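You operate a simulated robot arm through the tools that you are given. There is no shell and no other tool. Be economical: measure what you need, move in short steps, check, and stop when the job is done.

Carry out the task below with a simulated two-armed robot. There is one attempt and no reset: what you move stays moved.

## Task
Take the lid off the red box and lay it down on the top of the cream cabinet.

The check looks at the end state, three seconds after you hand in, the way a careful person would. Anything else that was tipped, shoved, dropped, spilled or broken makes it a failure. Lids that push on must go on centred and level and be pressed home; caps that screw on are set level and turned clockwise until they are tight.

## Robot
Two 7-joint arms with two-finger parallel grippers on one trunk, on a base that drives. Base frame: it is fixed to the floor where the robot stands at the start and does not move with it; the origin is under the middle of the robot, x ahead of it, y to its left, z up. Lengths are in m, angles in degrees, forces in N, time in s.
The left shoulder is at the start at [0.05, 0.161, 1.123], the right one opposite. With the tool pointing down near the work surface each hand reaches from about 0.24 to 0.68 m from the robot's upright axis, wherever it stands, measured 20 degrees to its own side. Places, roughly: red box (17x9x8 cm) [0.5, -0.2, 0.9]. Payload 3.43 kg a hand.
The TCP of each hand is the grasp point between the finger pads, 0.03 m short of the fingertips. In the tool frame z runs along the fingers and y along their closing line. The gripper opens to 0.094 m. The fingers are 0.028 m wide and 0.01 m thick; the gripper's body (0.05 by 0.096 m) begins 0.055 m behind the TCP.
Orientation is told as [roll, pitch, yaw] about the base's x, y, z axes, in that order, counted from this pose: with the fingers straight down and closing along the base's y, the tool's x points along the base's -x, its y along +y and its z along -z.

## Interface
- The arms move only by the tool send_rows. It takes "left_moves", "right_moves" or both (then of equal length, played together; a hand with none holds still); each is a list of rows, each a list of 7 numbers: the shift along the tool's x, y, z in m, then the turn, a rotation vector about the tool's x, y, z in degrees, then the opening, from 0 (shut) to 1 (fully open). In form: [[dx, dy, dz, ax, ay, az, hand], ...]. A call has 1 to 20 rows; each row is the pose to reach, as a shift and turn from the pose commanded when the call began, along the tool's axes at that moment. Rows are played at 5 a second. More than 0.05 m and 8.6 degrees between two rows, or a gripper value outside its range, and nothing of the call is played. A pose out of reach is approached as far as the arm can. The call stops where the force on the tool passes 40 N (or 10 N more than at its start, if that is more) or the arm is blocked; 0.2 s more then pass. Each finger travels about 0.045 m/s and halts on what it meets, pressing with about 24 N; the grip force reading is that of the motor and also rises with nothing between the fingers. The clock runs only during rows and for 0.2 s after the last one: add rows that repeat a pose to give the fingers time. It gives the time, the measured TCP pose, the force on the tool (base axes), the opening and the grip force at its end, in the units of the frame above (readings bear some noise), with the torque about the TCP (base axes, N m) and any sound that the robot's microphone picked up.
- Cameras (640 x 400 px; columns grow to the right, rows downward): "scene" is now at [0.1158, -0.0552, 1.2586]; the picture's right is [-0.46, -0.89, 0.00], its down [-0.38, 0.20, -0.90] and it looks along [0.80, -0.41, -0.43] (base axes); focal length 258 px, centre (320, 200). "left" rides on the left gripper at [0.076, -0.014, -0.102] in its tool frame; the picture's right is [0.18, 0.98, 0.00], its down [-0.75, 0.14, -0.64] and it looks along [-0.63, 0.12, 0.77] (tool axes); focal length 243 px, centre (320, 200). "right" rides on the right gripper at [0.076, 0.014, -0.102] in its tool frame; the picture's right is [-0.18, 0.98, 0.00], its down [-0.75, -0.14, -0.64] and it looks along [-0.63, -0.12, 0.77] (tool axes); focal length 243 px, centre (320, 200). There is no depth. A picture from a camera that has moved, and an enlarged one, comes with that camera's place and axes in the base frame and with its lens. The place of the scene camera against the robot may be out by one fixed shift of up to 0.018 m in any direction.
- grab_frame(camera): a new picture of that camera. The clock stands still meanwhile.
- slide_trunk(by): slides the trunk up (or, below 0, down) by that many m; the arms and the scene camera ride with it, the base frame stays. It gives what a move gives, with no picture.
- roll_base(legs): drives the robot by 1 to 6 legs, each [ahead, left, turn to the left] in m, m and degrees, along the robot's own axes; the way and the turn of a leg run together, so that a leg with both is an arc; at most 1.5 m and 180 degrees a leg. The arms and the cameras ride along, it lands a little off, and it stops where it bumps. It gives what a move gives.
- pan_tilt(pan, tilt): turns the head with the scene camera to pan (to the left, within 80 degrees either way) and tilt (down, from -29 to 69), counted from straight ahead of the robot. It gives what a move gives.
- close_up(camera, box): a new picture of the part [left, top, right, bottom] of that camera's present view, enlarged. The clock stands still meanwhile.
- finish_job(): hands the job in; it is judged then, once.

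Work in short steps. Places have to be worked out from the pictures, the camera data and where the tool is seen: move nearer, look again, correct. Check each grasp and each placing, and mend what went wrong. You have 120 turns and 88 pictures in all, those below and enlarged ones among them. Open the grippers and draw the arms clear of the work before you hand the job in, unless the task says otherwise; then end with one line.

The tools are called after ">>>" as a command line: name --argument value ..., lists and objects as JSON in quotes. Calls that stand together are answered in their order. send_rows: Moves the arms, as the interface text tells. Its arguments: {"type":"object","properties":{"left_moves":{"type":"array"},"right_moves":{"type":"array"}},"required":[]} The other tools are called the same way: slide_trunk (by) slides the trunk up or down; roll_base (legs) drives the base; pan_tilt (pan, tilt) turns the head that bears the scene camera; grab_frame (camera) takes a picture; close_up (camera, box) takes an enlarged picture of a part of a camera's view; finish_job () hands the job in.

At the start:

```text
t: 0.0
left_tool_pos: [0.406, -0.0478, 1.144]
left_tcp_rot: [0.1, -0.1, 0.1]
left_ft_force: [0.4, -0.1, 0.5]
left_wrist_torque: [0.03, 0.04, 0.0]
left_gripper_width: 0.0937
left_gripper_force: 0.1
right_tool_pos: [0.3007, -0.3314, 1.1664]
right_tcp_rot: [0.0, 0.1, -0.1]
right_ft_force: [0.6, -0.2, 0.3]
right_wrist_torque: [-0.01, -0.01, 0.0]
right_gripper_width: 0.0941
right_gripper_force: 0.0
trunk travel left (down, up): [-0.15, 0.117]
robot x, y, heading: [-0.0011, 0.0017, -0.0]
head pan, tilt: [-27.3, 25.6]
```

scene: 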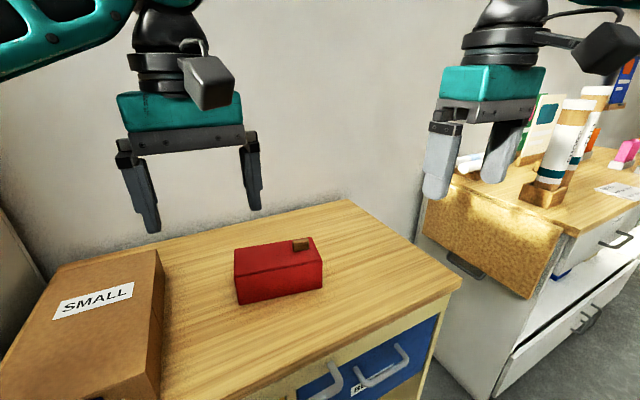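
right: 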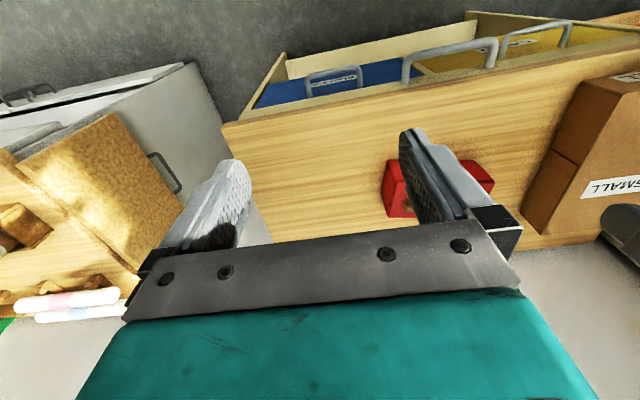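
left: 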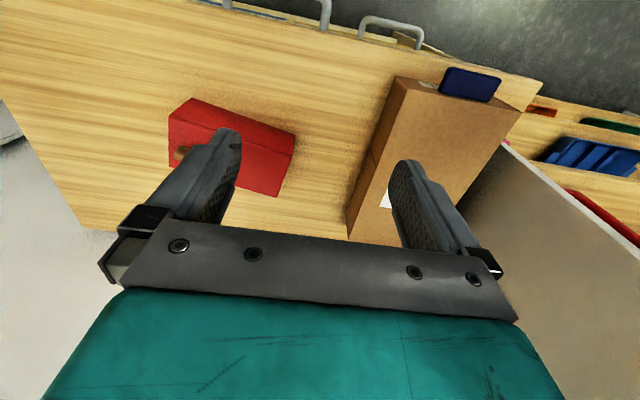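

The red box is on the wooden cabinet ahead, with a brown knob near one end of its lid. I'll zoom in on it, then look around for the cream cabinet.

>>> close_up --camera "scene" --box '[200, 210, 360, 310]'

>>> close_up --camera "left" --box '[120, 60, 340, 220]'

>>> pan_tilt --pan -75 --tilt 30

>>> grab_frame --camera "scene"

>>> pan_tilt --pan 40 --tilt 30

>>> grab_frame --camera "scene"

```text
4.00 times, centred on (280, 260) of scene
camera zoom: at [0.1158, -0.0552, 1.2586], right [-0.46, -0.89, 0.0], down [-0.38, 0.2, -0.9], along [0.8, -0.41, -0.43], focal length 1032 px, centre (480, -40)
```

zoom: 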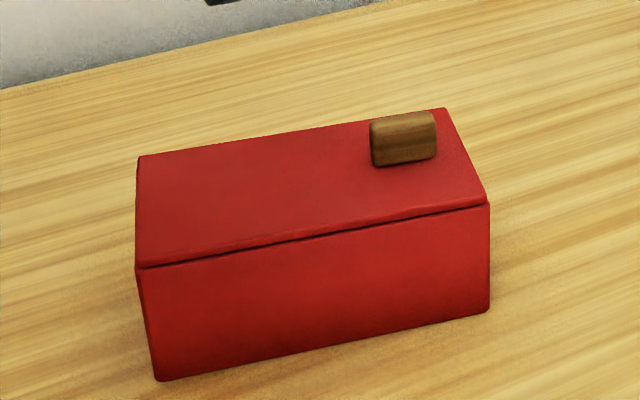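

```text
2.50 times, centred on (230, 140) of left
camera zoom: at [0.3297, -0.0617, 1.2474], right [-0.18, 0.98, 0.0], down [0.75, 0.14, 0.64], along [0.63, 0.12, -0.77], focal length 606 px, centre (545, 350)
```

zoom: 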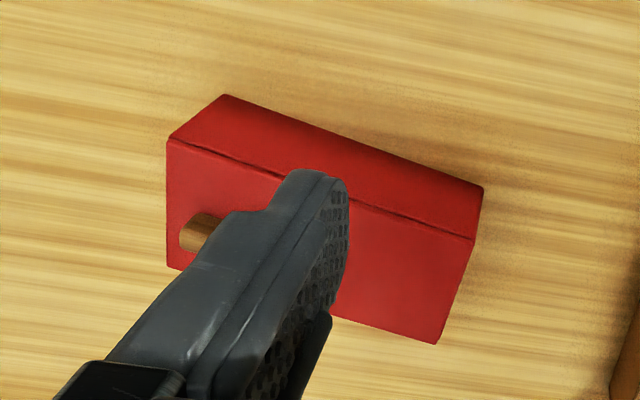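

```text
t: 1.2
left_tool_pos: [0.4067, -0.0472, 1.1449]
left_tcp_rot: [0.0, 0.0, 0.0]
left_ft_force: [-0.3, 0.3, -0.5]
left_wrist_torque: [0.0, 0.02, -0.01]
left_gripper_width: 0.0941
left_gripper_force: 0.1
right_tool_pos: [0.3001, -0.3325, 1.1655]
right_tcp_rot: [0.0, 0.0, -0.1]
right_ft_force: [0.3, 0.5, 0.5]
right_wrist_torque: [0.01, -0.02, -0.01]
right_gripper_width: 0.094
right_gripper_force: 0.1
trunk travel left (down, up): [-0.15, 0.117]
robot x, y, heading: [-0.0006, 0.002, 0.0]
head pan, tilt: [-75.0, 30.0]
```

```text
82 pictures are left
camera scene: at [0.0575, -0.1004, 1.2516], right [-0.97, -0.26, 0.0], down [-0.13, 0.48, -0.87], along [0.22, -0.84, -0.5], focal length 258 px, centre (320, 200)
```

scene: 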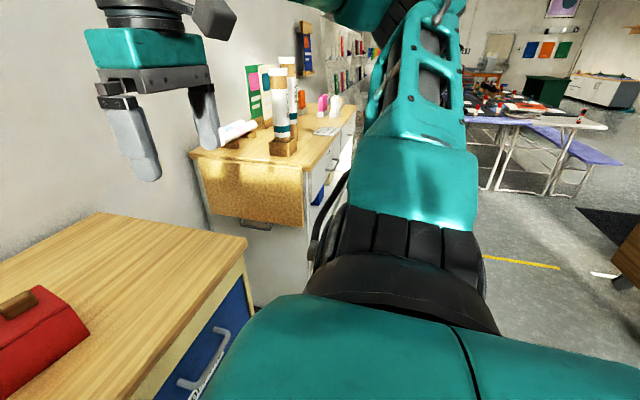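

```text
t: 3.1
left_tool_pos: [0.4064, -0.0478, 1.1442]
left_tcp_rot: [0.0, 0.0, 0.0]
left_ft_force: [-0.1, 0.4, 0.9]
left_wrist_torque: [0.0, 0.01, 0.03]
left_gripper_width: 0.0936
left_gripper_force: 0.0
right_tool_pos: [0.2996, -0.3305, 1.1653]
right_tcp_rot: [0.0, 0.0, -0.1]
right_ft_force: [-0.2, -1.1, -0.9]
right_wrist_torque: [-0.02, -0.01, 0.0]
right_gripper_width: 0.094
right_gripper_force: 0.0
trunk travel left (down, up): [-0.15, 0.117]
robot x, y, heading: [0.0003, 0.0023, -0.1]
head pan, tilt: [40.0, 30.0]
```

```text
81 pictures are left
camera scene: at [0.1033, 0.045, 1.2516], right [0.64, -0.77, 0.0], down [-0.38, -0.32, -0.87], along [0.66, 0.56, -0.5], focal length 258 px, centre (320, 200)
```

scene: 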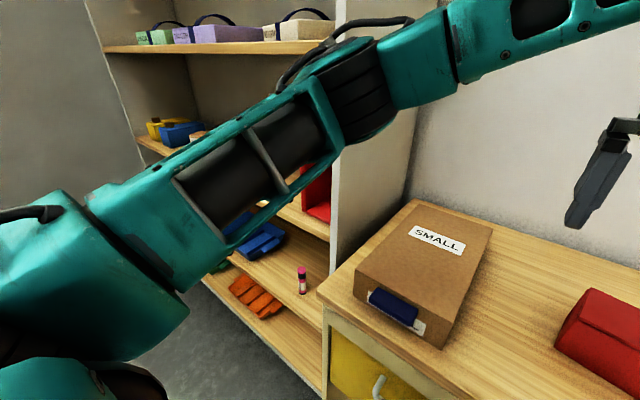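

The right-hand cabinet looks whitish, and the box's own bench has a cream frame. Before deciding which is "the cream cabinet" I'll look around the room, backing off a little and turning.

>>> roll_base --legs '[[-0.4, 0, 0]]'

>>> pan_tilt --pan -10 --tilt 35

>>> grab_frame --camera "scene"

>>> pan_tilt --pan -50 --tilt 30

>>> grab_frame --camera "scene"

>>> pan_tilt --pan 75 --tilt 20

>>> grab_frame --camera "scene"

```text
t: 5.6
left_tool_pos: [0.0045, -0.0477, 1.1446]
left_tcp_rot: [0.0, -0.1, 0.0]
left_ft_force: [-0.3, -0.6, 0.0]
left_wrist_torque: [-0.02, -0.01, 0.03]
left_gripper_width: 0.094
left_gripper_force: 0.0
right_tool_pos: [-0.1032, -0.332, 1.1658]
right_tcp_rot: [0.1, -0.1, -0.1]
right_ft_force: [0.2, -0.2, -0.1]
right_wrist_torque: [0.0, -0.06, 0.01]
right_gripper_width: 0.094
right_gripper_force: 0.0
trunk travel left (down, up): [-0.15, 0.117]
robot x, y, heading: [-0.4033, 0.0009, 0.1]
head pan, tilt: [40.0, 30.0]
```

```text
t: 6.8
left_tool_pos: [0.0043, -0.0464, 1.1437]
left_tcp_rot: [0.1, 0.0, 0.1]
left_ft_force: [0.2, 0.3, 0.4]
left_wrist_torque: [-0.01, -0.02, 0.01]
left_gripper_width: 0.0941
left_gripper_force: 0.1
right_tool_pos: [-0.1035, -0.3304, 1.1657]
right_tcp_rot: [0.0, 0.0, 0.0]
right_ft_force: [0.4, -1.5, 0.8]
right_wrist_torque: [-0.01, 0.01, -0.03]
right_gripper_width: 0.0941
right_gripper_force: 0.1
trunk travel left (down, up): [-0.15, 0.117]
robot x, y, heading: [-0.4054, -0.0012, -0.3]
head pan, tilt: [-10.0, 35.0]
```

```text
80 pictures are left
camera scene: at [-0.2823, -0.0284, 1.2438], right [-0.17, -0.99, 0.0], down [-0.56, 0.1, -0.82], along [0.81, -0.14, -0.57], focal length 258 px, centre (320, 200)
```

scene: 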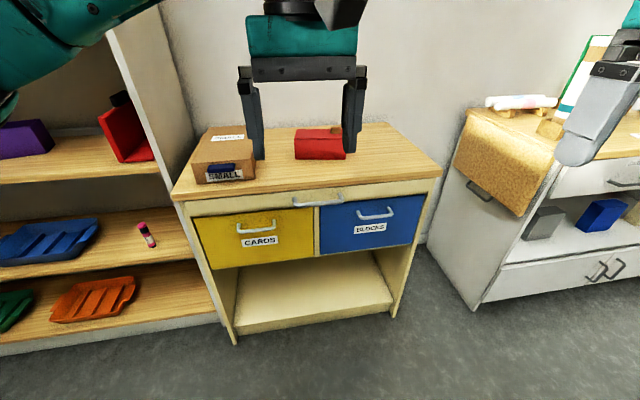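

```text
t: 7.9
left_tool_pos: [0.0035, -0.0477, 1.144]
left_tcp_rot: [0.0, 0.0, 0.1]
left_ft_force: [0.0, -1.3, -0.2]
left_wrist_torque: [0.0, -0.02, 0.0]
left_gripper_width: 0.0938
left_gripper_force: 0.0
right_tool_pos: [-0.1036, -0.3311, 1.166]
right_tcp_rot: [0.0, 0.0, 0.0]
right_ft_force: [-0.1, 0.6, 0.0]
right_wrist_torque: [-0.02, 0.0, -0.01]
right_gripper_width: 0.0942
right_gripper_force: 0.2
trunk travel left (down, up): [-0.15, 0.117]
robot x, y, heading: [-0.4033, -0.0003, -0.1]
head pan, tilt: [-50.0, 30.0]
```

```text
79 pictures are left
camera scene: at [-0.3107, -0.0825, 1.2516], right [-0.76, -0.64, 0.0], down [-0.32, 0.38, -0.87], along [0.56, -0.66, -0.5], focal length 258 px, centre (320, 200)
```

scene: 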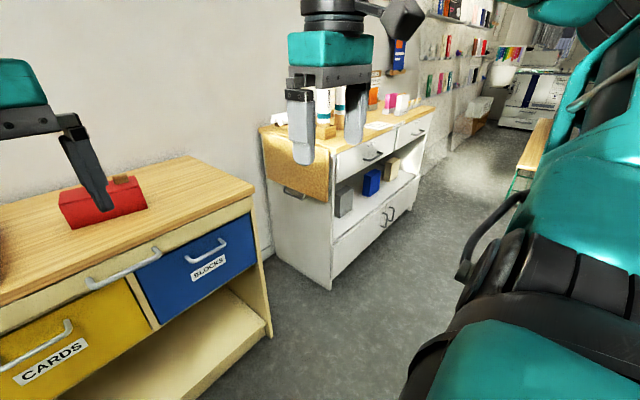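

```text
t: 9.9
left_tool_pos: [0.0044, -0.047, 1.1451]
left_tcp_rot: [0.0, 0.0, 0.1]
left_ft_force: [-0.6, 0.5, -0.5]
left_wrist_torque: [-0.06, 0.0, 0.01]
left_gripper_width: 0.0942
left_gripper_force: 0.1
right_tool_pos: [-0.1038, -0.3305, 1.1654]
right_tcp_rot: [0.0, 0.0, 0.0]
right_ft_force: [-0.8, -0.2, 0.1]
right_wrist_torque: [0.01, -0.01, 0.0]
right_gripper_width: 0.0941
right_gripper_force: 0.1
trunk travel left (down, up): [-0.15, 0.117]
robot x, y, heading: [-0.4027, 0.0014, -0.0]
head pan, tilt: [75.0, 20.0]
```

```text
78 pictures are left
camera scene: at [-0.345, 0.0766, 1.2676], right [0.97, -0.26, 0.0], down [-0.09, -0.33, -0.94], along [0.24, 0.91, -0.34], focal length 258 px, centre (320, 200)
```

scene: 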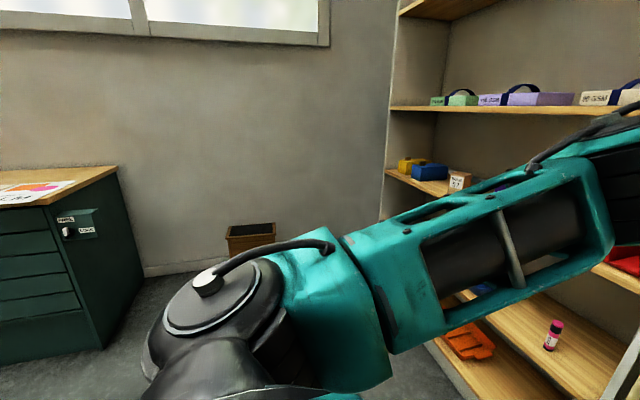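

The box's bench is itself cream-framed; the right one is white and the left one green. I'll turn to check behind before settling on that.

>>> roll_base --legs '[[-0.2, 0, 0], [0, 0, 150]]'

>>> pan_tilt --pan 10 --tilt 20

>>> grab_frame --camera "scene"

>>> pan_tilt --pan 75 --tilt 20

>>> grab_frame --camera "scene"

```text
t: 17.7
left_tool_pos: [-0.9365, 0.2383, 1.144]
left_tcp_rot: [0.1, 0.0, 150.9]
left_ft_force: [-0.1, -0.1, -0.3]
left_wrist_torque: [0.0, -0.03, 0.02]
left_gripper_width: 0.0941
left_gripper_force: 0.1
right_tool_pos: [-0.7045, 0.434, 1.1647]
right_tcp_rot: [0.0, 0.1, 150.8]
right_ft_force: [-0.1, 0.0, 0.9]
right_wrist_torque: [0.01, -0.02, -0.01]
right_gripper_width: 0.0938
right_gripper_force: 0.1
trunk travel left (down, up): [-0.15, 0.117]
robot x, y, heading: [-0.6029, -0.0038, 150.9]
head pan, tilt: [75.0, 20.0]
```

```text
t: 19.1
left_tool_pos: [-0.9356, 0.239, 1.1446]
left_tcp_rot: [0.0, 0.1, 150.9]
left_ft_force: [0.0, 0.4, -0.2]
left_wrist_torque: [0.03, 0.03, 0.01]
left_gripper_width: 0.0941
left_gripper_force: 0.0
right_tool_pos: [-0.7029, 0.4335, 1.1656]
right_tcp_rot: [0.0, 0.0, 150.8]
right_ft_force: [-0.6, -0.8, 0.1]
right_wrist_torque: [0.0, -0.03, 0.0]
right_gripper_width: 0.094
right_gripper_force: 0.0
trunk travel left (down, up): [-0.15, 0.117]
robot x, y, heading: [-0.6045, -0.0019, 151.1]
head pan, tilt: [10.0, 20.0]
```

```text
77 pictures are left
camera scene: at [-0.7319, 0.0361, 1.2676], right [0.33, 0.95, 0.0], down [0.32, -0.11, -0.94], along [-0.89, 0.31, -0.34], focal length 258 px, centre (320, 200)
```

scene: 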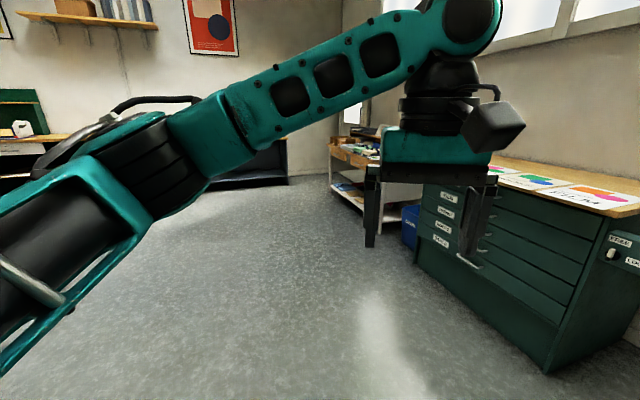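

```text
t: 20.4
left_tool_pos: [-0.9345, 0.2383, 1.1452]
left_tcp_rot: [0.0, 0.0, 150.8]
left_ft_force: [-1.0, -0.3, 0.0]
left_wrist_torque: [0.02, -0.03, 0.0]
left_gripper_width: 0.0942
left_gripper_force: 0.0
right_tool_pos: [-0.7033, 0.4344, 1.1661]
right_tcp_rot: [0.0, 0.0, 150.8]
right_ft_force: [-0.3, -0.4, 0.0]
right_wrist_torque: [0.0, -0.01, -0.01]
right_gripper_width: 0.094
right_gripper_force: 0.1
trunk travel left (down, up): [-0.15, 0.117]
robot x, y, heading: [-0.604, -0.0025, 150.9]
head pan, tilt: [75.0, 20.0]
```

```text
76 pictures are left
camera scene: at [-0.7087, -0.0611, 1.2676], right [-0.72, 0.7, 0.0], down [0.24, 0.25, -0.94], along [-0.65, -0.67, -0.34], focal length 258 px, centre (320, 200)
```

scene: 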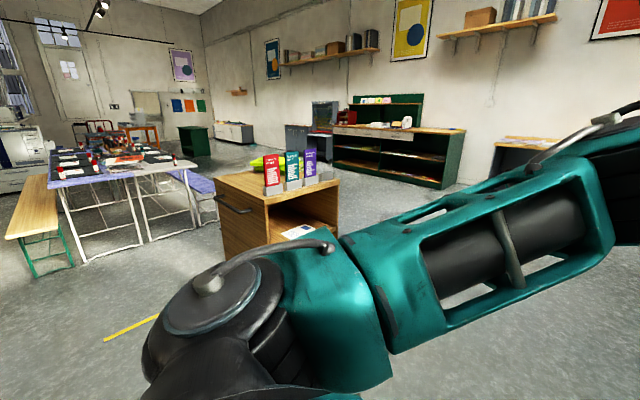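

There is no other cream cabinet, so the lid goes on the bench beside the box. I'm turning back and driving up to it.

>>> roll_base --legs '[[0, 0, -151], [0.6, 0, 0]]'

>>> pan_tilt --pan -22 --tilt 35

>>> grab_frame --camera "scene"

>>> grab_frame --camera "right"

```text
t: 30.0
left_tool_pos: [0.4045, -0.0498, 1.1452]
left_tcp_rot: [-0.1, 0.0, 0.1]
left_ft_force: [0.4, -0.6, 0.0]
left_wrist_torque: [-0.02, -0.01, -0.02]
left_gripper_width: 0.0939
left_gripper_force: 0.0
right_tool_pos: [0.2967, -0.3343, 1.1645]
right_tcp_rot: [0.0, 0.1, -0.2]
right_ft_force: [0.9, 0.1, -0.2]
right_wrist_torque: [-0.03, 0.03, 0.04]
right_gripper_width: 0.0939
right_gripper_force: 0.0
trunk travel left (down, up): [-0.15, 0.117]
robot x, y, heading: [-0.0037, -0.0012, -0.1]
head pan, tilt: [75.0, 20.0]
```

```text
t: 31.8
left_tool_pos: [0.4043, -0.0496, 1.1445]
left_tcp_rot: [0.1, 0.0, 0.0]
left_ft_force: [-0.3, -0.4, 0.3]
left_wrist_torque: [-0.01, 0.0, 0.0]
left_gripper_width: 0.0941
left_gripper_force: 0.0
right_tool_pos: [0.2955, -0.3335, 1.1653]
right_tcp_rot: [0.0, -0.1, -0.3]
right_ft_force: [0.8, 0.3, 0.5]
right_wrist_torque: [-0.01, 0.03, -0.01]
right_gripper_width: 0.094
right_gripper_force: 0.0
trunk travel left (down, up): [-0.15, 0.117]
robot x, y, heading: [-0.0026, -0.0022, 0.1]
head pan, tilt: [-22.0, 35.0]
```

```text
75 pictures are left
camera scene: at [0.1128, -0.0483, 1.2438], right [-0.38, -0.93, 0.0], down [-0.53, 0.22, -0.82], along [0.76, -0.31, -0.57], focal length 258 px, centre (320, 200)
```

scene: 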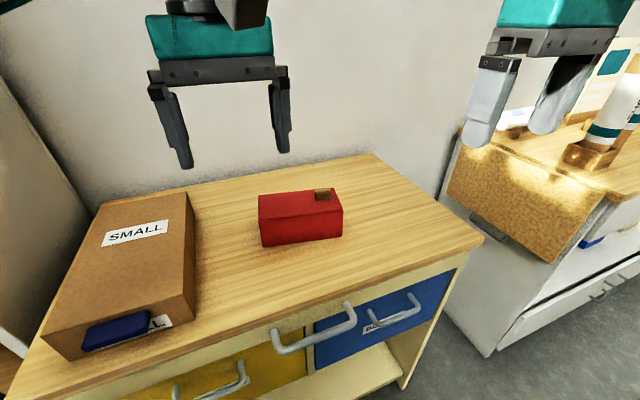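

```text
74 pictures are left
camera right: at [0.2209, -0.3193, 1.268], right [0.19, 0.98, 0.0], down [0.75, -0.14, 0.64], along [0.63, -0.12, -0.77], focal length 243 px, centre (320, 200)
```

right: 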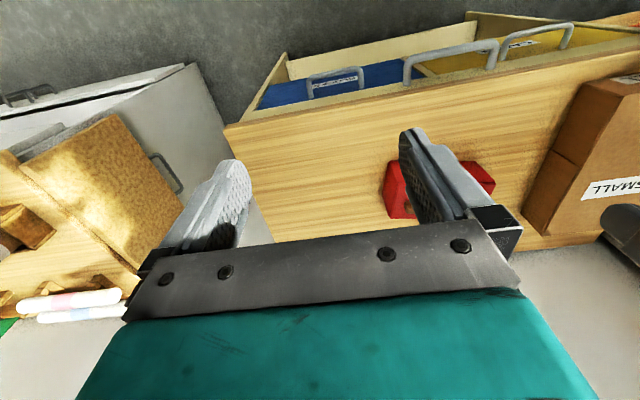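

The bench top is near z≈0.84, the lid top near 0.905, and the box's long axis is turned about −10° from y. There is free bench to the right of the box (y −0.3 to −0.55). I'll shift the base right for reach, then bring the right hand above the knob.

>>> roll_base --legs '[[0, -0.12, 0]]'

>>> grab_frame --camera "scene"

>>> close_up --camera "scene" --box '[180, 160, 340, 260]'

```text
t: 33.5
left_tool_pos: [0.4032, -0.1684, 1.1442]
left_tcp_rot: [0.0, 0.0, 0.0]
left_ft_force: [1.1, -0.2, 0.0]
left_wrist_torque: [0.01, 0.0, 0.02]
left_gripper_width: 0.0938
left_gripper_force: 0.1
right_tool_pos: [0.2954, -0.4533, 1.165]
right_tcp_rot: [0.1, 0.0, -0.1]
right_ft_force: [-0.2, 1.0, 0.1]
right_wrist_torque: [0.01, 0.01, 0.03]
right_gripper_width: 0.0939
right_gripper_force: 0.1
trunk travel left (down, up): [-0.15, 0.117]
robot x, y, heading: [0.002, -0.1216, -0.1]
head pan, tilt: [-22.0, 35.0]
```

```text
73 pictures are left
camera scene: at [0.1127, -0.1679, 1.2438], right [-0.38, -0.93, 0.0], down [-0.53, 0.22, -0.82], along [0.76, -0.31, -0.57], focal length 258 px, centre (320, 200)
```

scene: 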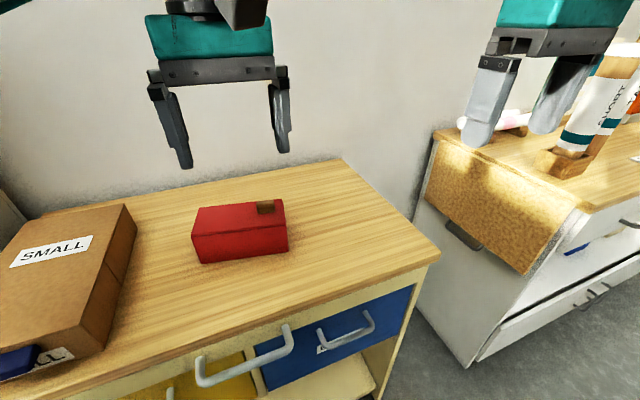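

```text
4.00 times, centred on (260, 210) of scene
camera zoom: at [0.1127, -0.1679, 1.2438], right [-0.38, -0.93, 0.0], down [-0.53, 0.22, -0.82], along [0.76, -0.31, -0.57], focal length 1032 px, centre (560, 160)
```

zoom: 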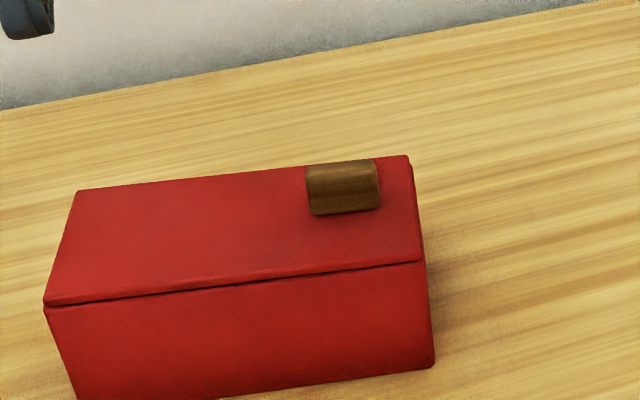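

Triangulating puts the knob near (0.545, −0.225) with the lid top at z≈0.926. First I'll move the left hand out of the way.

>>> send_rows --left_moves '[[0.02, 0.04, 0, 0, 0, 0, 1], [0.04, 0.08, -0.01, 0, 0, 0, 1], [0.06, 0.12, -0.02, 0, 0, 0, 1], [0.08, 0.16, -0.03, 0, 0, 0, 1], [0.1, 0.2, -0.04, 0, 0, 0, 1], [0.12, 0.24, -0.05, 0, 0, 0, 1], [0.12, 0.27, -0.05, 0, 0, 0, 1]]'

>>> send_rows --right_moves '[[-0.03, 0.03, 0, 0, 0, 2, 1], [-0.06, 0.06, 0, 0, 0, 4, 1], [-0.09, 0.09, 0.01, 0, 0, 6, 1], [-0.12, 0.12, 0.02, 0, 0, 8, 1], [-0.15, 0.15, 0.03, 0, 0, 10, 1], [-0.18, 0.18, 0.04, 0, 0, 10.4, 1], [-0.21, 0.21, 0.05, 0, 0, 10.4, 1], [-0.235, 0.228, 0.07, 0, 0, 10.4, 1], [-0.235, 0.228, 0.07, 0, 0, 10.4, 1]]'

>>> grab_frame --camera "right"

>>> grab_frame --camera "scene"

```text
t: 35.1
left_tool_pos: [0.2841, 0.1022, 1.1947]
left_tcp_rot: [-0.1, 0.0, -0.1]
left_ft_force: [0.2, 0.4, -0.3]
left_wrist_torque: [-0.02, 0.01, -0.05]
left_gripper_width: 0.094
left_gripper_force: 0.0
right_tool_pos: [0.2969, -0.4532, 1.1663]
right_tcp_rot: [0.0, 0.1, -0.2]
right_ft_force: [1.0, -0.4, 0.8]
right_wrist_torque: [-0.03, -0.02, 0.0]
right_gripper_width: 0.0938
right_gripper_force: 0.0
trunk travel left (down, up): [-0.15, 0.117]
robot x, y, heading: [-0.0044, -0.1241, -0.2]
head pan, tilt: [-22.0, 35.0]
```

```text
t: 37.1
left_tool_pos: [0.283, 0.1013, 1.1941]
left_tcp_rot: [0.1, 0.1, 0.0]
left_ft_force: [0.4, -0.1, 0.4]
left_wrist_torque: [-0.01, -0.02, -0.01]
left_gripper_width: 0.0938
left_gripper_force: 0.1
right_tool_pos: [0.4828, -0.2802, 1.083]
right_tcp_rot: [0.2, -0.1, -10.4]
right_ft_force: [0.5, -1.0, 0.1]
right_wrist_torque: [-0.01, 0.0, 0.0]
right_gripper_width: 0.094
right_gripper_force: 0.1
right hand out of reach, approached as far as the arm can: row 6, 7, 8, 9
trunk travel left (down, up): [-0.15, 0.117]
robot x, y, heading: [-0.003, -0.1246, -0.3]
head pan, tilt: [-22.0, 35.0]
```

```text
71 pictures are left
camera right: at [0.4115, -0.2516, 1.1861], right [0.36, 0.93, 0.0], down [0.71, -0.28, 0.64], along [0.6, -0.23, -0.77], focal length 243 px, centre (320, 200)
```

right: 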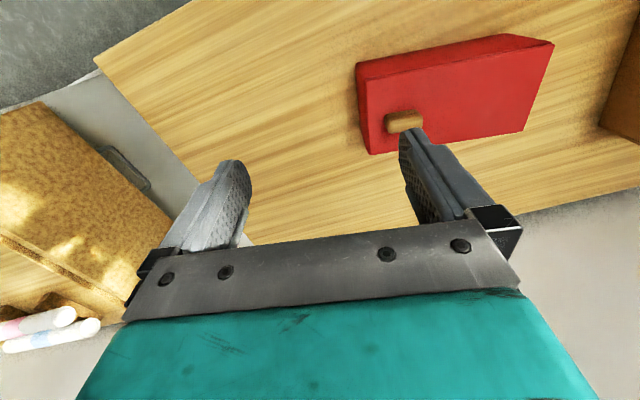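

```text
70 pictures are left
camera scene: at [0.1125, -0.1676, 1.2438], right [-0.38, -0.93, 0.0], down [-0.53, 0.22, -0.82], along [0.76, -0.31, -0.57], focal length 258 px, centre (320, 200)
```

scene: 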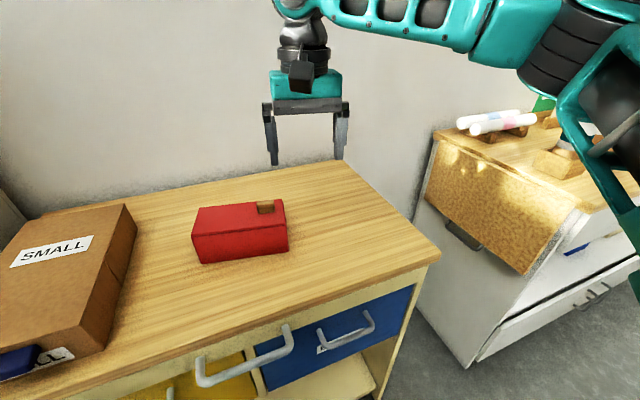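

The hand ran out of reach at this height. The wrist view puts the knob near (0.535, −0.207). I'll descend a bit to TCP z≈1.03, still above the knob, to gain reach and see which pose the shifts count from.

>>> send_rows --right_moves '[[0, 0, 0.02, 0, 0, 0, 1], [0, 0, 0.045, 0, 0, 0, 1], [0, 0, 0.045, 0, 0, 0, 1]]'

```text
t: 37.9
left_tool_pos: [0.2848, 0.1007, 1.1952]
left_tcp_rot: [0.0, -0.1, 0.0]
left_ft_force: [-0.4, 0.0, -0.8]
left_wrist_torque: [0.01, -0.03, -0.01]
left_gripper_width: 0.0939
left_gripper_force: 0.0
right_tool_pos: [0.4845, -0.2793, 1.0395]
right_tcp_rot: [0.1, 0.0, -10.5]
right_ft_force: [-0.1, 0.6, -0.2]
right_wrist_torque: [0.01, -0.04, 0.01]
right_gripper_width: 0.094
right_gripper_force: 0.1
trunk travel left (down, up): [-0.15, 0.117]
robot x, y, heading: [-0.0, -0.1177, -0.2]
head pan, tilt: [-22.0, 35.0]
```

Shifts count from the actual pose. I'm moving over the knob now.

>>> send_rows --right_moves '[[-0.012, 0.027, 0, 0, 0, 0, 1], [-0.025, 0.054, 0, 0, 0, 0, 1], [-0.037, 0.08, 0, 0, 0, 0, 1], [-0.037, 0.08, 0, 0, 0, 0, 1]]'

>>> grab_frame --camera "right"

>>> close_up --camera "scene" --box '[180, 100, 340, 260]'

```text
t: 38.9
left_tool_pos: [0.2847, 0.1005, 1.1949]
left_tcp_rot: [0.0, 0.1, -0.1]
left_ft_force: [-0.8, -0.4, -0.5]
left_wrist_torque: [0.01, -0.02, -0.02]
left_gripper_width: 0.094
left_gripper_force: 0.1
right_tool_pos: [0.4839, -0.2753, 1.038]
right_tcp_rot: [0.1, 0.0, -10.6]
right_ft_force: [0.6, -0.5, 0.2]
right_wrist_torque: [-0.02, -0.01, -0.02]
right_gripper_width: 0.0939
right_gripper_force: 0.0
right hand out of reach, approached as far as the arm can: row 1, 2, 3, 4
trunk travel left (down, up): [-0.15, 0.117]
robot x, y, heading: [0.0006, -0.1183, -0.2]
head pan, tilt: [-22.0, 35.0]
```

```text
69 pictures are left
camera right: at [0.4118, -0.2464, 1.1412], right [0.36, 0.93, 0.0], down [0.71, -0.28, 0.64], along [0.6, -0.23, -0.77], focal length 243 px, centre (320, 200)
```

right: 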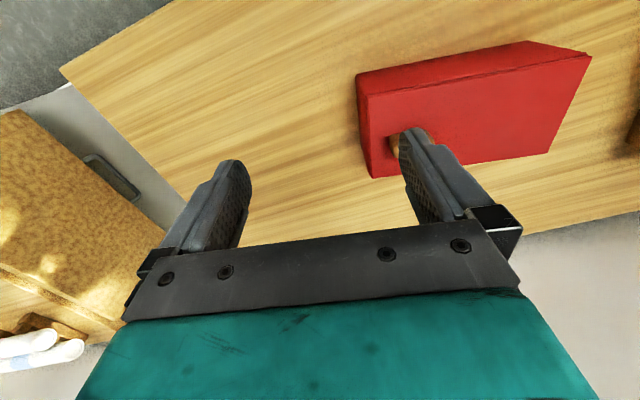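

```text
2.50 times, centred on (260, 180) of scene
camera zoom: at [0.1127, -0.1676, 1.2438], right [-0.38, -0.93, 0.0], down [-0.53, 0.22, -0.82], along [0.76, -0.31, -0.57], focal length 645 px, centre (470, 250)
```

zoom: 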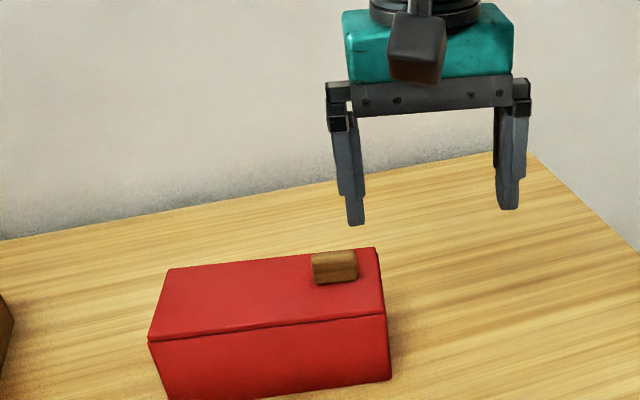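

The stop seems due to arm configuration rather than distance. The stated reach applies with the hand lower relative to the shoulder, so I'll raise the trunk, then lower the hand and retry.

>>> slide_trunk --by 0.11

>>> send_rows --right_moves '[[0, 0, 0.04, 0, 0, 0, 1], [0, 0, 0.08, 0, 0, 0, 1], [0, 0, 0.1, 0, 0, 0, 1], [-0.012, 0.027, 0.1, 0, 0, 0, 1], [-0.025, 0.054, 0.1, 0, 0, 0, 1], [-0.037, 0.08, 0.1, 0, 0, 0, 1], [-0.037, 0.08, 0.1, 0, 0, 0, 1]]'

```text
t: 40.3
left_tool_pos: [0.2836, 0.1005, 1.3057]
left_tcp_rot: [0.0, 0.0, 0.1]
left_ft_force: [0.1, -0.2, 0.1]
left_wrist_torque: [-0.01, -0.01, 0.01]
left_gripper_width: 0.094
left_gripper_force: 0.1
right_tool_pos: [0.4838, -0.2745, 1.1476]
right_tcp_rot: [0.2, -0.1, -10.6]
right_ft_force: [-1.1, -0.5, 0.1]
right_wrist_torque: [0.02, -0.01, 0.0]
right_gripper_width: 0.0939
right_gripper_force: 0.1
trunk travel left (down, up): [-0.26, 0.007]
robot x, y, heading: [-0.0018, -0.1221, 0.0]
head pan, tilt: [-22.0, 35.0]
```

```text
t: 41.9
left_tool_pos: [0.2848, 0.1017, 1.3042]
left_tcp_rot: [0.0, 0.0, 0.0]
left_ft_force: [0.2, 0.3, 0.3]
left_wrist_torque: [0.06, 0.01, -0.01]
left_gripper_width: 0.0939
left_gripper_force: 0.1
right_tool_pos: [0.4743, -0.2785, 1.0666]
right_tcp_rot: [0.1, -0.1, -10.6]
right_ft_force: [0.6, 0.2, -0.1]
right_wrist_torque: [0.0, -0.01, 0.01]
right_gripper_width: 0.0939
right_gripper_force: 0.2
right hand out of reach, approached as far as the arm can: row 2, 3, 4, 5, 6, 7
trunk travel left (down, up): [-0.26, 0.007]
robot x, y, heading: [0.0029, -0.122, -0.4]
head pan, tilt: [-22.0, 35.0]
```

That was worse, so it is a joint limit from working too far inward. I'll restore the trunk and drive the base back left so the knob lies about 20° to the right.

>>> send_rows --right_moves '[[0, -0.02, -0.04, 0, 0, 0, 1], [0, -0.04, -0.08, 0, 0, 0, 1], [0, -0.04, -0.1, 0, 0, 0, 1]]'

>>> slide_trunk --by -0.11

>>> roll_base --legs '[[0, 0.14, 0]]'

>>> grab_frame --camera "scene"

```text
t: 42.7
left_tool_pos: [0.2843, 0.1015, 1.3053]
left_tcp_rot: [0.0, -0.1, 0.0]
left_ft_force: [0.0, 0.0, 0.1]
left_wrist_torque: [0.03, 0.0, -0.01]
left_gripper_width: 0.0939
left_gripper_force: 0.1
right_tool_pos: [0.4676, -0.3182, 1.17]
right_tcp_rot: [0.0, 0.0, -10.6]
right_ft_force: [0.5, -0.6, 0.0]
right_wrist_torque: [-0.01, 0.03, -0.02]
right_gripper_width: 0.0939
right_gripper_force: 0.0
trunk travel left (down, up): [-0.26, 0.007]
robot x, y, heading: [0.0005, -0.1198, -0.2]
head pan, tilt: [-22.0, 35.0]
```

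```text
t: 44.1
left_tool_pos: [0.2854, 0.1015, 1.1945]
left_tcp_rot: [0.1, 0.0, 0.0]
left_ft_force: [0.4, -0.6, 0.0]
left_wrist_torque: [0.02, 0.0, 0.0]
left_gripper_width: 0.0941
left_gripper_force: 0.1
right_tool_pos: [0.4656, -0.3171, 1.0596]
right_tcp_rot: [0.1, -0.1, -10.6]
right_ft_force: [0.2, -0.2, 0.1]
right_wrist_torque: [-0.02, 0.04, 0.0]
right_gripper_width: 0.0942
right_gripper_force: 0.1
trunk travel left (down, up): [-0.15, 0.117]
robot x, y, heading: [-0.004, -0.1228, -0.1]
head pan, tilt: [-22.0, 35.0]
```

```text
t: 46.0
left_tool_pos: [0.2858, 0.2408, 1.194]
left_tcp_rot: [0.2, 0.0, -0.2]
left_ft_force: [-0.6, -0.4, 0.2]
left_wrist_torque: [-0.02, -0.01, 0.06]
left_gripper_width: 0.0941
left_gripper_force: 0.2
right_tool_pos: [0.4679, -0.1767, 1.0576]
right_tcp_rot: [0.1, -0.1, -10.7]
right_ft_force: [-0.6, 0.1, 0.2]
right_wrist_torque: [-0.03, 0.02, 0.0]
right_gripper_width: 0.0942
right_gripper_force: 0.1
trunk travel left (down, up): [-0.15, 0.117]
robot x, y, heading: [0.001, 0.019, -0.3]
head pan, tilt: [-22.0, 35.0]
```

```text
67 pictures are left
camera scene: at [0.1129, -0.0263, 1.2438], right [-0.38, -0.93, 0.0], down [-0.53, 0.22, -0.82], along [0.76, -0.31, -0.57], focal length 258 px, centre (320, 200)
```

scene: 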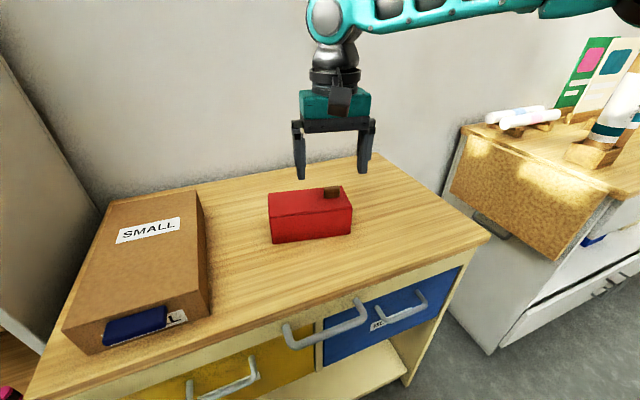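

Now I move over the knob from here.

>>> send_rows --right_moves '[[-0.02, -0.005, 0.01, 0, 0, 0, 1], [-0.045, -0.01, 0.02, 0, 0, 0, 1], [-0.071, -0.0175, 0.027, 0, 0, 0, 1], [-0.071, -0.0175, 0.027, 0, 0, 0, 1]]'

>>> grab_frame --camera "right"

>>> close_up --camera "scene" --box '[240, 100, 400, 260]'

```text
t: 47.0
left_tool_pos: [0.2852, 0.2424, 1.1947]
left_tcp_rot: [0.0, 0.1, -0.3]
left_ft_force: [0.0, -1.0, 0.0]
left_wrist_torque: [0.04, -0.03, -0.01]
left_gripper_width: 0.0938
left_gripper_force: 0.0
right_tool_pos: [0.5333, -0.206, 1.0317]
right_tcp_rot: [0.2, -0.1, -10.8]
right_ft_force: [0.1, -0.8, 0.1]
right_wrist_torque: [0.02, 0.03, 0.0]
right_gripper_width: 0.0938
right_gripper_force: 0.0
trunk travel left (down, up): [-0.15, 0.117]
robot x, y, heading: [-0.0007, 0.02, -0.2]
head pan, tilt: [-22.0, 35.0]
```

```text
66 pictures are left
camera right: at [0.4616, -0.1789, 1.1339], right [0.36, 0.93, 0.0], down [0.71, -0.28, 0.64], along [0.6, -0.23, -0.77], focal length 243 px, centre (320, 200)
```

right: 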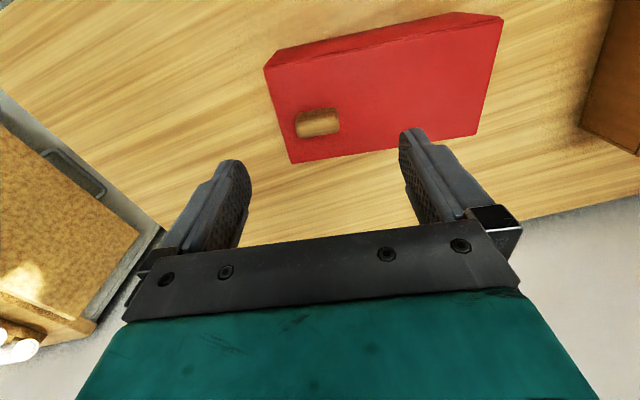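

```text
2.50 times, centred on (320, 180) of scene
camera zoom: at [0.1128, -0.0265, 1.2438], right [-0.38, -0.93, 0.0], down [-0.53, 0.22, -0.82], along [0.76, -0.31, -0.57], focal length 645 px, centre (320, 250)
```

zoom: 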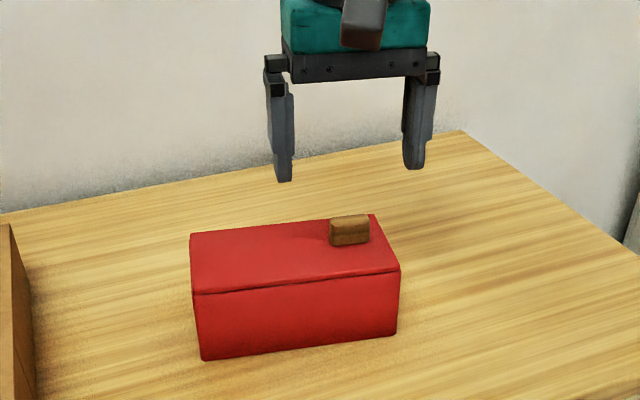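

The hand is centred over the knob: triangulation gives its top at z≈0.949 near (0.532, −0.207), and the yaw matches the box. I'll descend until the fingertips are a few millimetres above the lid.

>>> send_rows --right_moves '[[0, 0, 0.025, 0, 0, 0, 1], [0, 0, 0.045, 0, 0, 0, 1], [0, 0, 0.058, 0, 0, 0, 1], [0, 0, 0.066, 0, 0, 0, 1], [0, 0, 0.066, 0, 0, 0, 1]]'

>>> grab_frame --camera "right"

>>> close_up --camera "scene" --box '[260, 140, 380, 250]'

```text
t: 48.2
left_tool_pos: [0.2845, 0.2413, 1.1941]
left_tcp_rot: [0.1, 0.0, -0.2]
left_ft_force: [-0.3, -0.4, 0.2]
left_wrist_torque: [0.0, 0.0, 0.02]
left_gripper_width: 0.0942
left_gripper_force: 0.1
right_tool_pos: [0.5336, -0.2065, 0.9661]
right_tcp_rot: [0.0, 0.0, -10.8]
right_ft_force: [0.4, -0.8, 2.9]
right_wrist_torque: [0.15, -0.01, 0.01]
right_gripper_width: 0.0939
right_gripper_force: 0.0
trunk travel left (down, up): [-0.15, 0.117]
robot x, y, heading: [-0.0032, 0.0194, 0.0]
head pan, tilt: [-22.0, 35.0]
```

```text
64 pictures are left
camera right: at [0.4613, -0.1787, 1.0685], right [0.36, 0.93, 0.0], down [0.71, -0.28, 0.64], along [0.6, -0.23, -0.77], focal length 243 px, centre (320, 200)
```

right: 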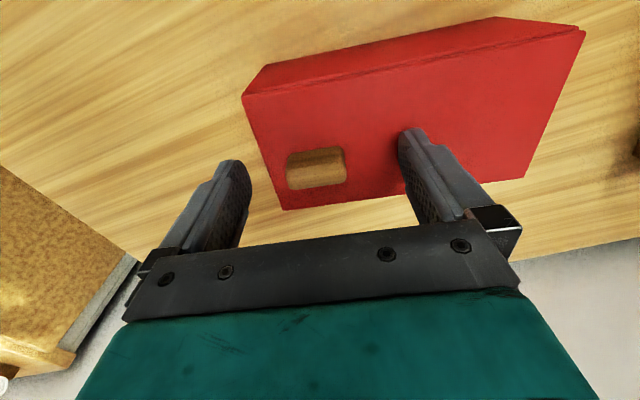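

```text
3.64 times, centred on (320, 195) of scene
camera zoom: at [0.1125, -0.0265, 1.2439], right [-0.38, -0.93, 0.0], down [-0.53, 0.22, -0.82], along [0.76, -0.31, -0.57], focal length 938 px, centre (320, 218)
```

zoom: 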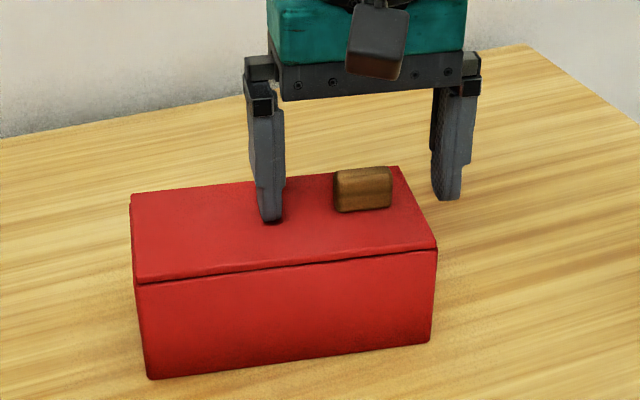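

The left fingertip just touches the lid (2.9 N), so the lid top is at about 0.936, and the knob lies between the fingers. I'll rise 2 mm and close.

>>> send_rows --right_moves '[[0.003, 0, -0.002, 0, 0, 0, 1], [0.003, 0, -0.002, 0, 0, 0, 0.7], [0.003, 0, -0.002, 0, 0, 0, 0.4], [0.003, 0, -0.002, 0, 0, 0, 0.1], [0.003, 0, -0.002, 0, 0, 0, 0], [0.003, 0, -0.002, 0, 0, 0, 0], [0.003, 0, -0.002, 0, 0, 0, 0], [0.003, 0, -0.002, 0, 0, 0, 0], [0.003, 0, -0.002, 0, 0, 0, 0]]'

>>> grab_frame --camera "right"

>>> close_up --camera "scene" --box '[260, 140, 380, 250]'

```text
t: 50.2
left_tool_pos: [0.2851, 0.2426, 1.194]
left_tcp_rot: [0.0, 0.1, -0.1]
left_ft_force: [-0.2, 0.4, -0.9]
left_wrist_torque: [0.02, 0.0, 0.01]
left_gripper_width: 0.0942
left_gripper_force: 0.1
right_tool_pos: [0.5302, -0.2064, 0.9677]
right_tcp_rot: [0.1, -0.1, -10.6]
right_ft_force: [-0.6, -1.7, -0.6]
right_wrist_torque: [-0.06, -0.03, 0.0]
right_gripper_width: 0.0333
right_gripper_force: 23.7
trunk travel left (down, up): [-0.15, 0.117]
robot x, y, heading: [-0.003, 0.0182, -0.1]
head pan, tilt: [-22.0, 35.0]
```

```text
62 pictures are left
camera right: at [0.4588, -0.1786, 1.0701], right [0.36, 0.93, 0.0], down [0.71, -0.28, 0.64], along [0.6, -0.23, -0.77], focal length 243 px, centre (320, 200)
```

right: 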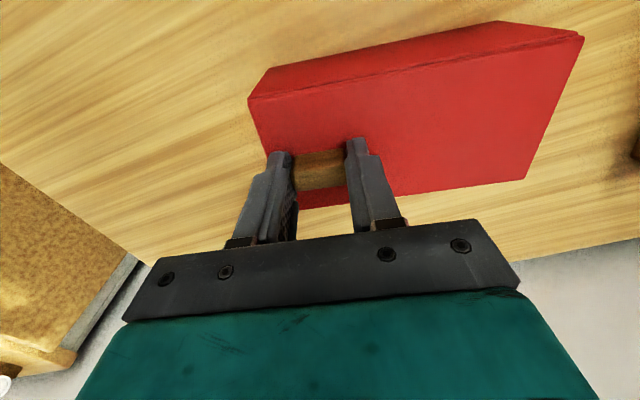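

```text
3.64 times, centred on (320, 195) of scene
camera zoom: at [0.1129, -0.0267, 1.2438], right [-0.38, -0.93, 0.0], down [-0.53, 0.22, -0.82], along [0.76, -0.31, -0.57], focal length 938 px, centre (320, 218)
```

zoom: 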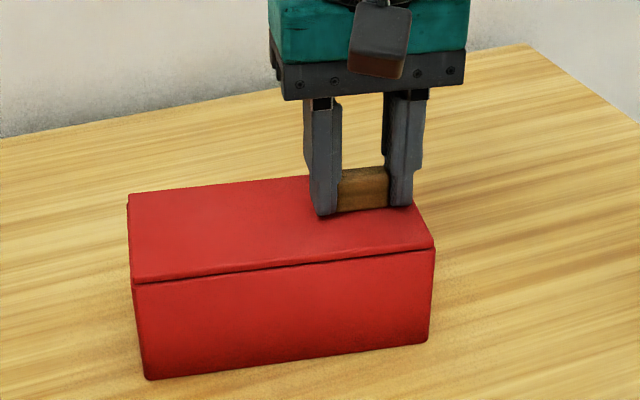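

The knob is held at 33 mm with 24 N. Now a slow lift of 2 cm to see whether the lid comes off cleanly.

>>> send_rows --right_moves '[[0, 0, -0.003, 0, 0, 0, 0], [0, 0, -0.006, 0, 0, 0, 0], [0, 0, -0.01, 0, 0, 0, 0], [0, 0, -0.015, 0, 0, 0, 0], [0, 0, -0.02, 0, 0, 0, 0], [0, 0, -0.02, 0, 0, 0, 0]]'

>>> close_up --camera "scene" --box '[260, 140, 380, 250]'

```text
t: 51.6
left_tool_pos: [0.2851, 0.2412, 1.1939]
left_tcp_rot: [0.0, 0.0, -0.2]
left_ft_force: [-0.4, -0.2, 0.5]
left_wrist_torque: [-0.03, 0.01, 0.01]
left_gripper_width: 0.0942
left_gripper_force: 0.0
right_tool_pos: [0.531, -0.2066, 0.9882]
right_tcp_rot: [0.0, 0.0, -10.7]
right_ft_force: [-0.1, -0.4, -0.7]
right_wrist_torque: [-0.06, 0.0, 0.04]
right_gripper_width: 0.033
right_gripper_force: 24.1
trunk travel left (down, up): [-0.15, 0.117]
robot x, y, heading: [-0.0068, 0.0196, -0.1]
head pan, tilt: [-22.0, 35.0]
```

```text
3.64 times, centred on (320, 195) of scene
camera zoom: at [0.113, -0.0266, 1.2437], right [-0.38, -0.93, 0.0], down [-0.53, 0.22, -0.82], along [0.76, -0.31, -0.57], focal length 938 px, centre (320, 218)
```

zoom: 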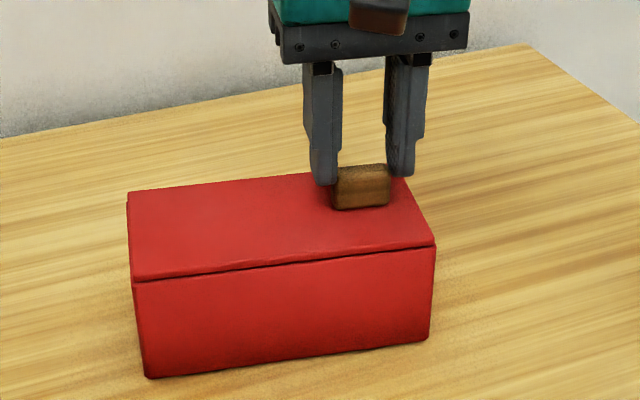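

The lid did not come: the fingers slid up the knob. I'll look closely at the lid and knob to see how it is fastened.

>>> close_up --camera "scene" --box '[290, 170, 360, 240]'

>>> close_up --camera "right" --box '[220, 20, 420, 220]'

```text
5.71 times, centred on (325, 205) of scene
camera zoom: at [0.113, -0.0266, 1.2437], right [-0.38, -0.93, 0.0], down [-0.53, 0.22, -0.82], along [0.76, -0.31, -0.57], focal length 1474 px, centre (291, 171)
```

zoom: 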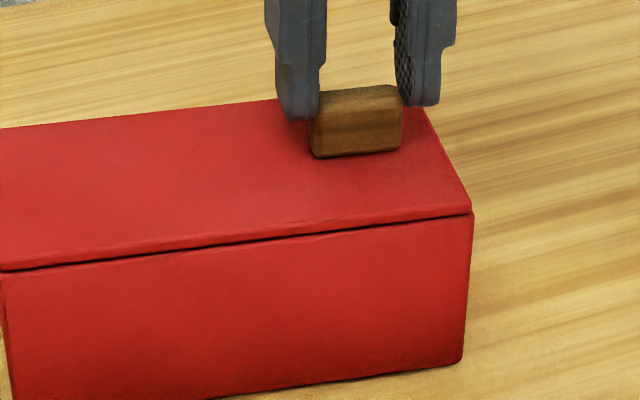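

```text
2.00 times, centred on (320, 120) of right
camera zoom: at [0.4589, -0.1787, 1.0901], right [0.36, 0.93, 0.0], down [0.71, -0.28, 0.64], along [0.6, -0.23, -0.77], focal length 485 px, centre (320, 360)
```

zoom: 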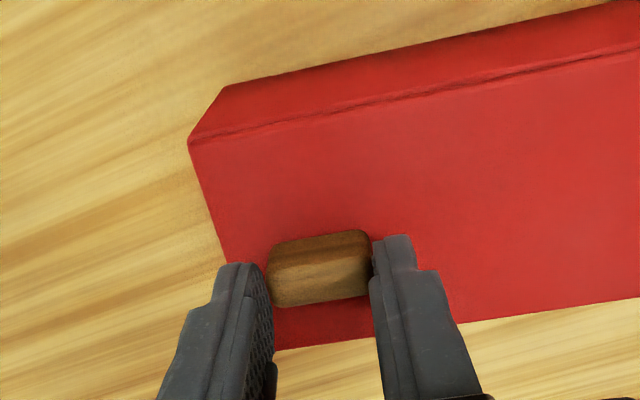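

The knob is a plain block near one end, so the lid may be a slider or a tight push-on. I'll go back down, regrip fully, and lift only 2 mm to read the resistance.

>>> send_rows --right_moves '[[0, 0, 0, 0, 0, 0, 0.6], [0, 0, 0, 0, 0, 0, 0.6], [0, 0, 0.01, 0, 0, 0, 0.6], [0, 0, 0.02, 0, 0, 0, 0.6], [0, 0, 0.02, 0, 0, 0, 0.3], [0, 0, 0.02, 0, 0, 0, 0], [0, 0, 0.02, 0, 0, 0, 0], [0, 0, 0.02, 0, 0, 0, 0], [0, 0, 0.02, 0, 0, 0, 0]]'

>>> send_rows --right_moves '[[0, 0, -0.001, 0, 0, 0, 0], [0, 0, -0.002, 0, 0, 0, 0]]'

>>> send_rows --right_moves '[[0, 0, -0.001, 0, 0, 0, 0], [0, 0, -0.002, 0, 0, 0, 0]]'

>>> close_up --camera "scene" --box '[290, 170, 360, 240]'

```text
t: 53.6
left_tool_pos: [0.286, 0.2422, 1.1949]
left_tcp_rot: [-0.1, 0.1, -0.2]
left_ft_force: [0.0, -0.8, 0.1]
left_wrist_torque: [0.0, -0.02, 0.03]
left_gripper_width: 0.094
left_gripper_force: 0.1
right_tool_pos: [0.53, -0.2067, 0.967]
right_tcp_rot: [0.1, -0.1, -10.7]
right_ft_force: [0.7, -0.4, 0.3]
right_wrist_torque: [-0.06, -0.1, 0.05]
right_gripper_width: 0.0329
right_gripper_force: 23.6
trunk travel left (down, up): [-0.15, 0.117]
robot x, y, heading: [-0.0022, 0.0201, -0.2]
head pan, tilt: [-22.0, 35.0]
```

```text
t: 54.2
left_tool_pos: [0.2849, 0.2404, 1.1955]
left_tcp_rot: [0.0, -0.1, -0.2]
left_ft_force: [0.3, 0.8, -0.5]
left_wrist_torque: [0.0, -0.01, -0.02]
left_gripper_width: 0.0938
left_gripper_force: 0.0
right_tool_pos: [0.531, -0.2066, 0.9689]
right_tcp_rot: [0.1, -0.1, -10.7]
right_ft_force: [0.6, 0.1, -1.0]
right_wrist_torque: [-0.05, 0.04, -0.01]
right_gripper_width: 0.0332
right_gripper_force: 24.3
trunk travel left (down, up): [-0.15, 0.117]
robot x, y, heading: [-0.004, 0.0194, -0.1]
head pan, tilt: [-22.0, 35.0]
```

```text
t: 54.8
left_tool_pos: [0.2856, 0.2413, 1.1943]
left_tcp_rot: [0.0, 0.1, -0.2]
left_ft_force: [0.9, 0.4, 0.3]
left_wrist_torque: [0.02, 0.03, 0.01]
left_gripper_width: 0.0941
left_gripper_force: 0.2
right_tool_pos: [0.5307, -0.2065, 0.9718]
right_tcp_rot: [0.0, 0.0, -10.7]
right_ft_force: [-0.9, 0.0, -1.2]
right_wrist_torque: [-0.02, -0.01, 0.01]
right_gripper_width: 0.0327
right_gripper_force: 23.8
trunk travel left (down, up): [-0.15, 0.117]
robot x, y, heading: [-0.0013, 0.0199, -0.1]
head pan, tilt: [-22.0, 35.0]
```

```text
5.71 times, centred on (325, 205) of scene
camera zoom: at [0.1131, -0.0266, 1.2438], right [-0.38, -0.93, 0.0], down [-0.53, 0.22, -0.82], along [0.76, -0.31, -0.57], focal length 1474 px, centre (291, 171)
```

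zoom: 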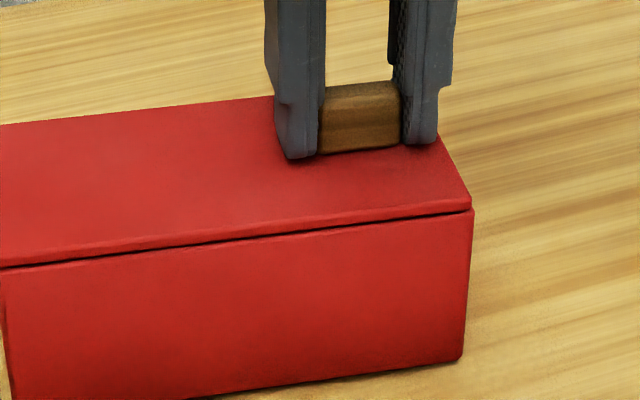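

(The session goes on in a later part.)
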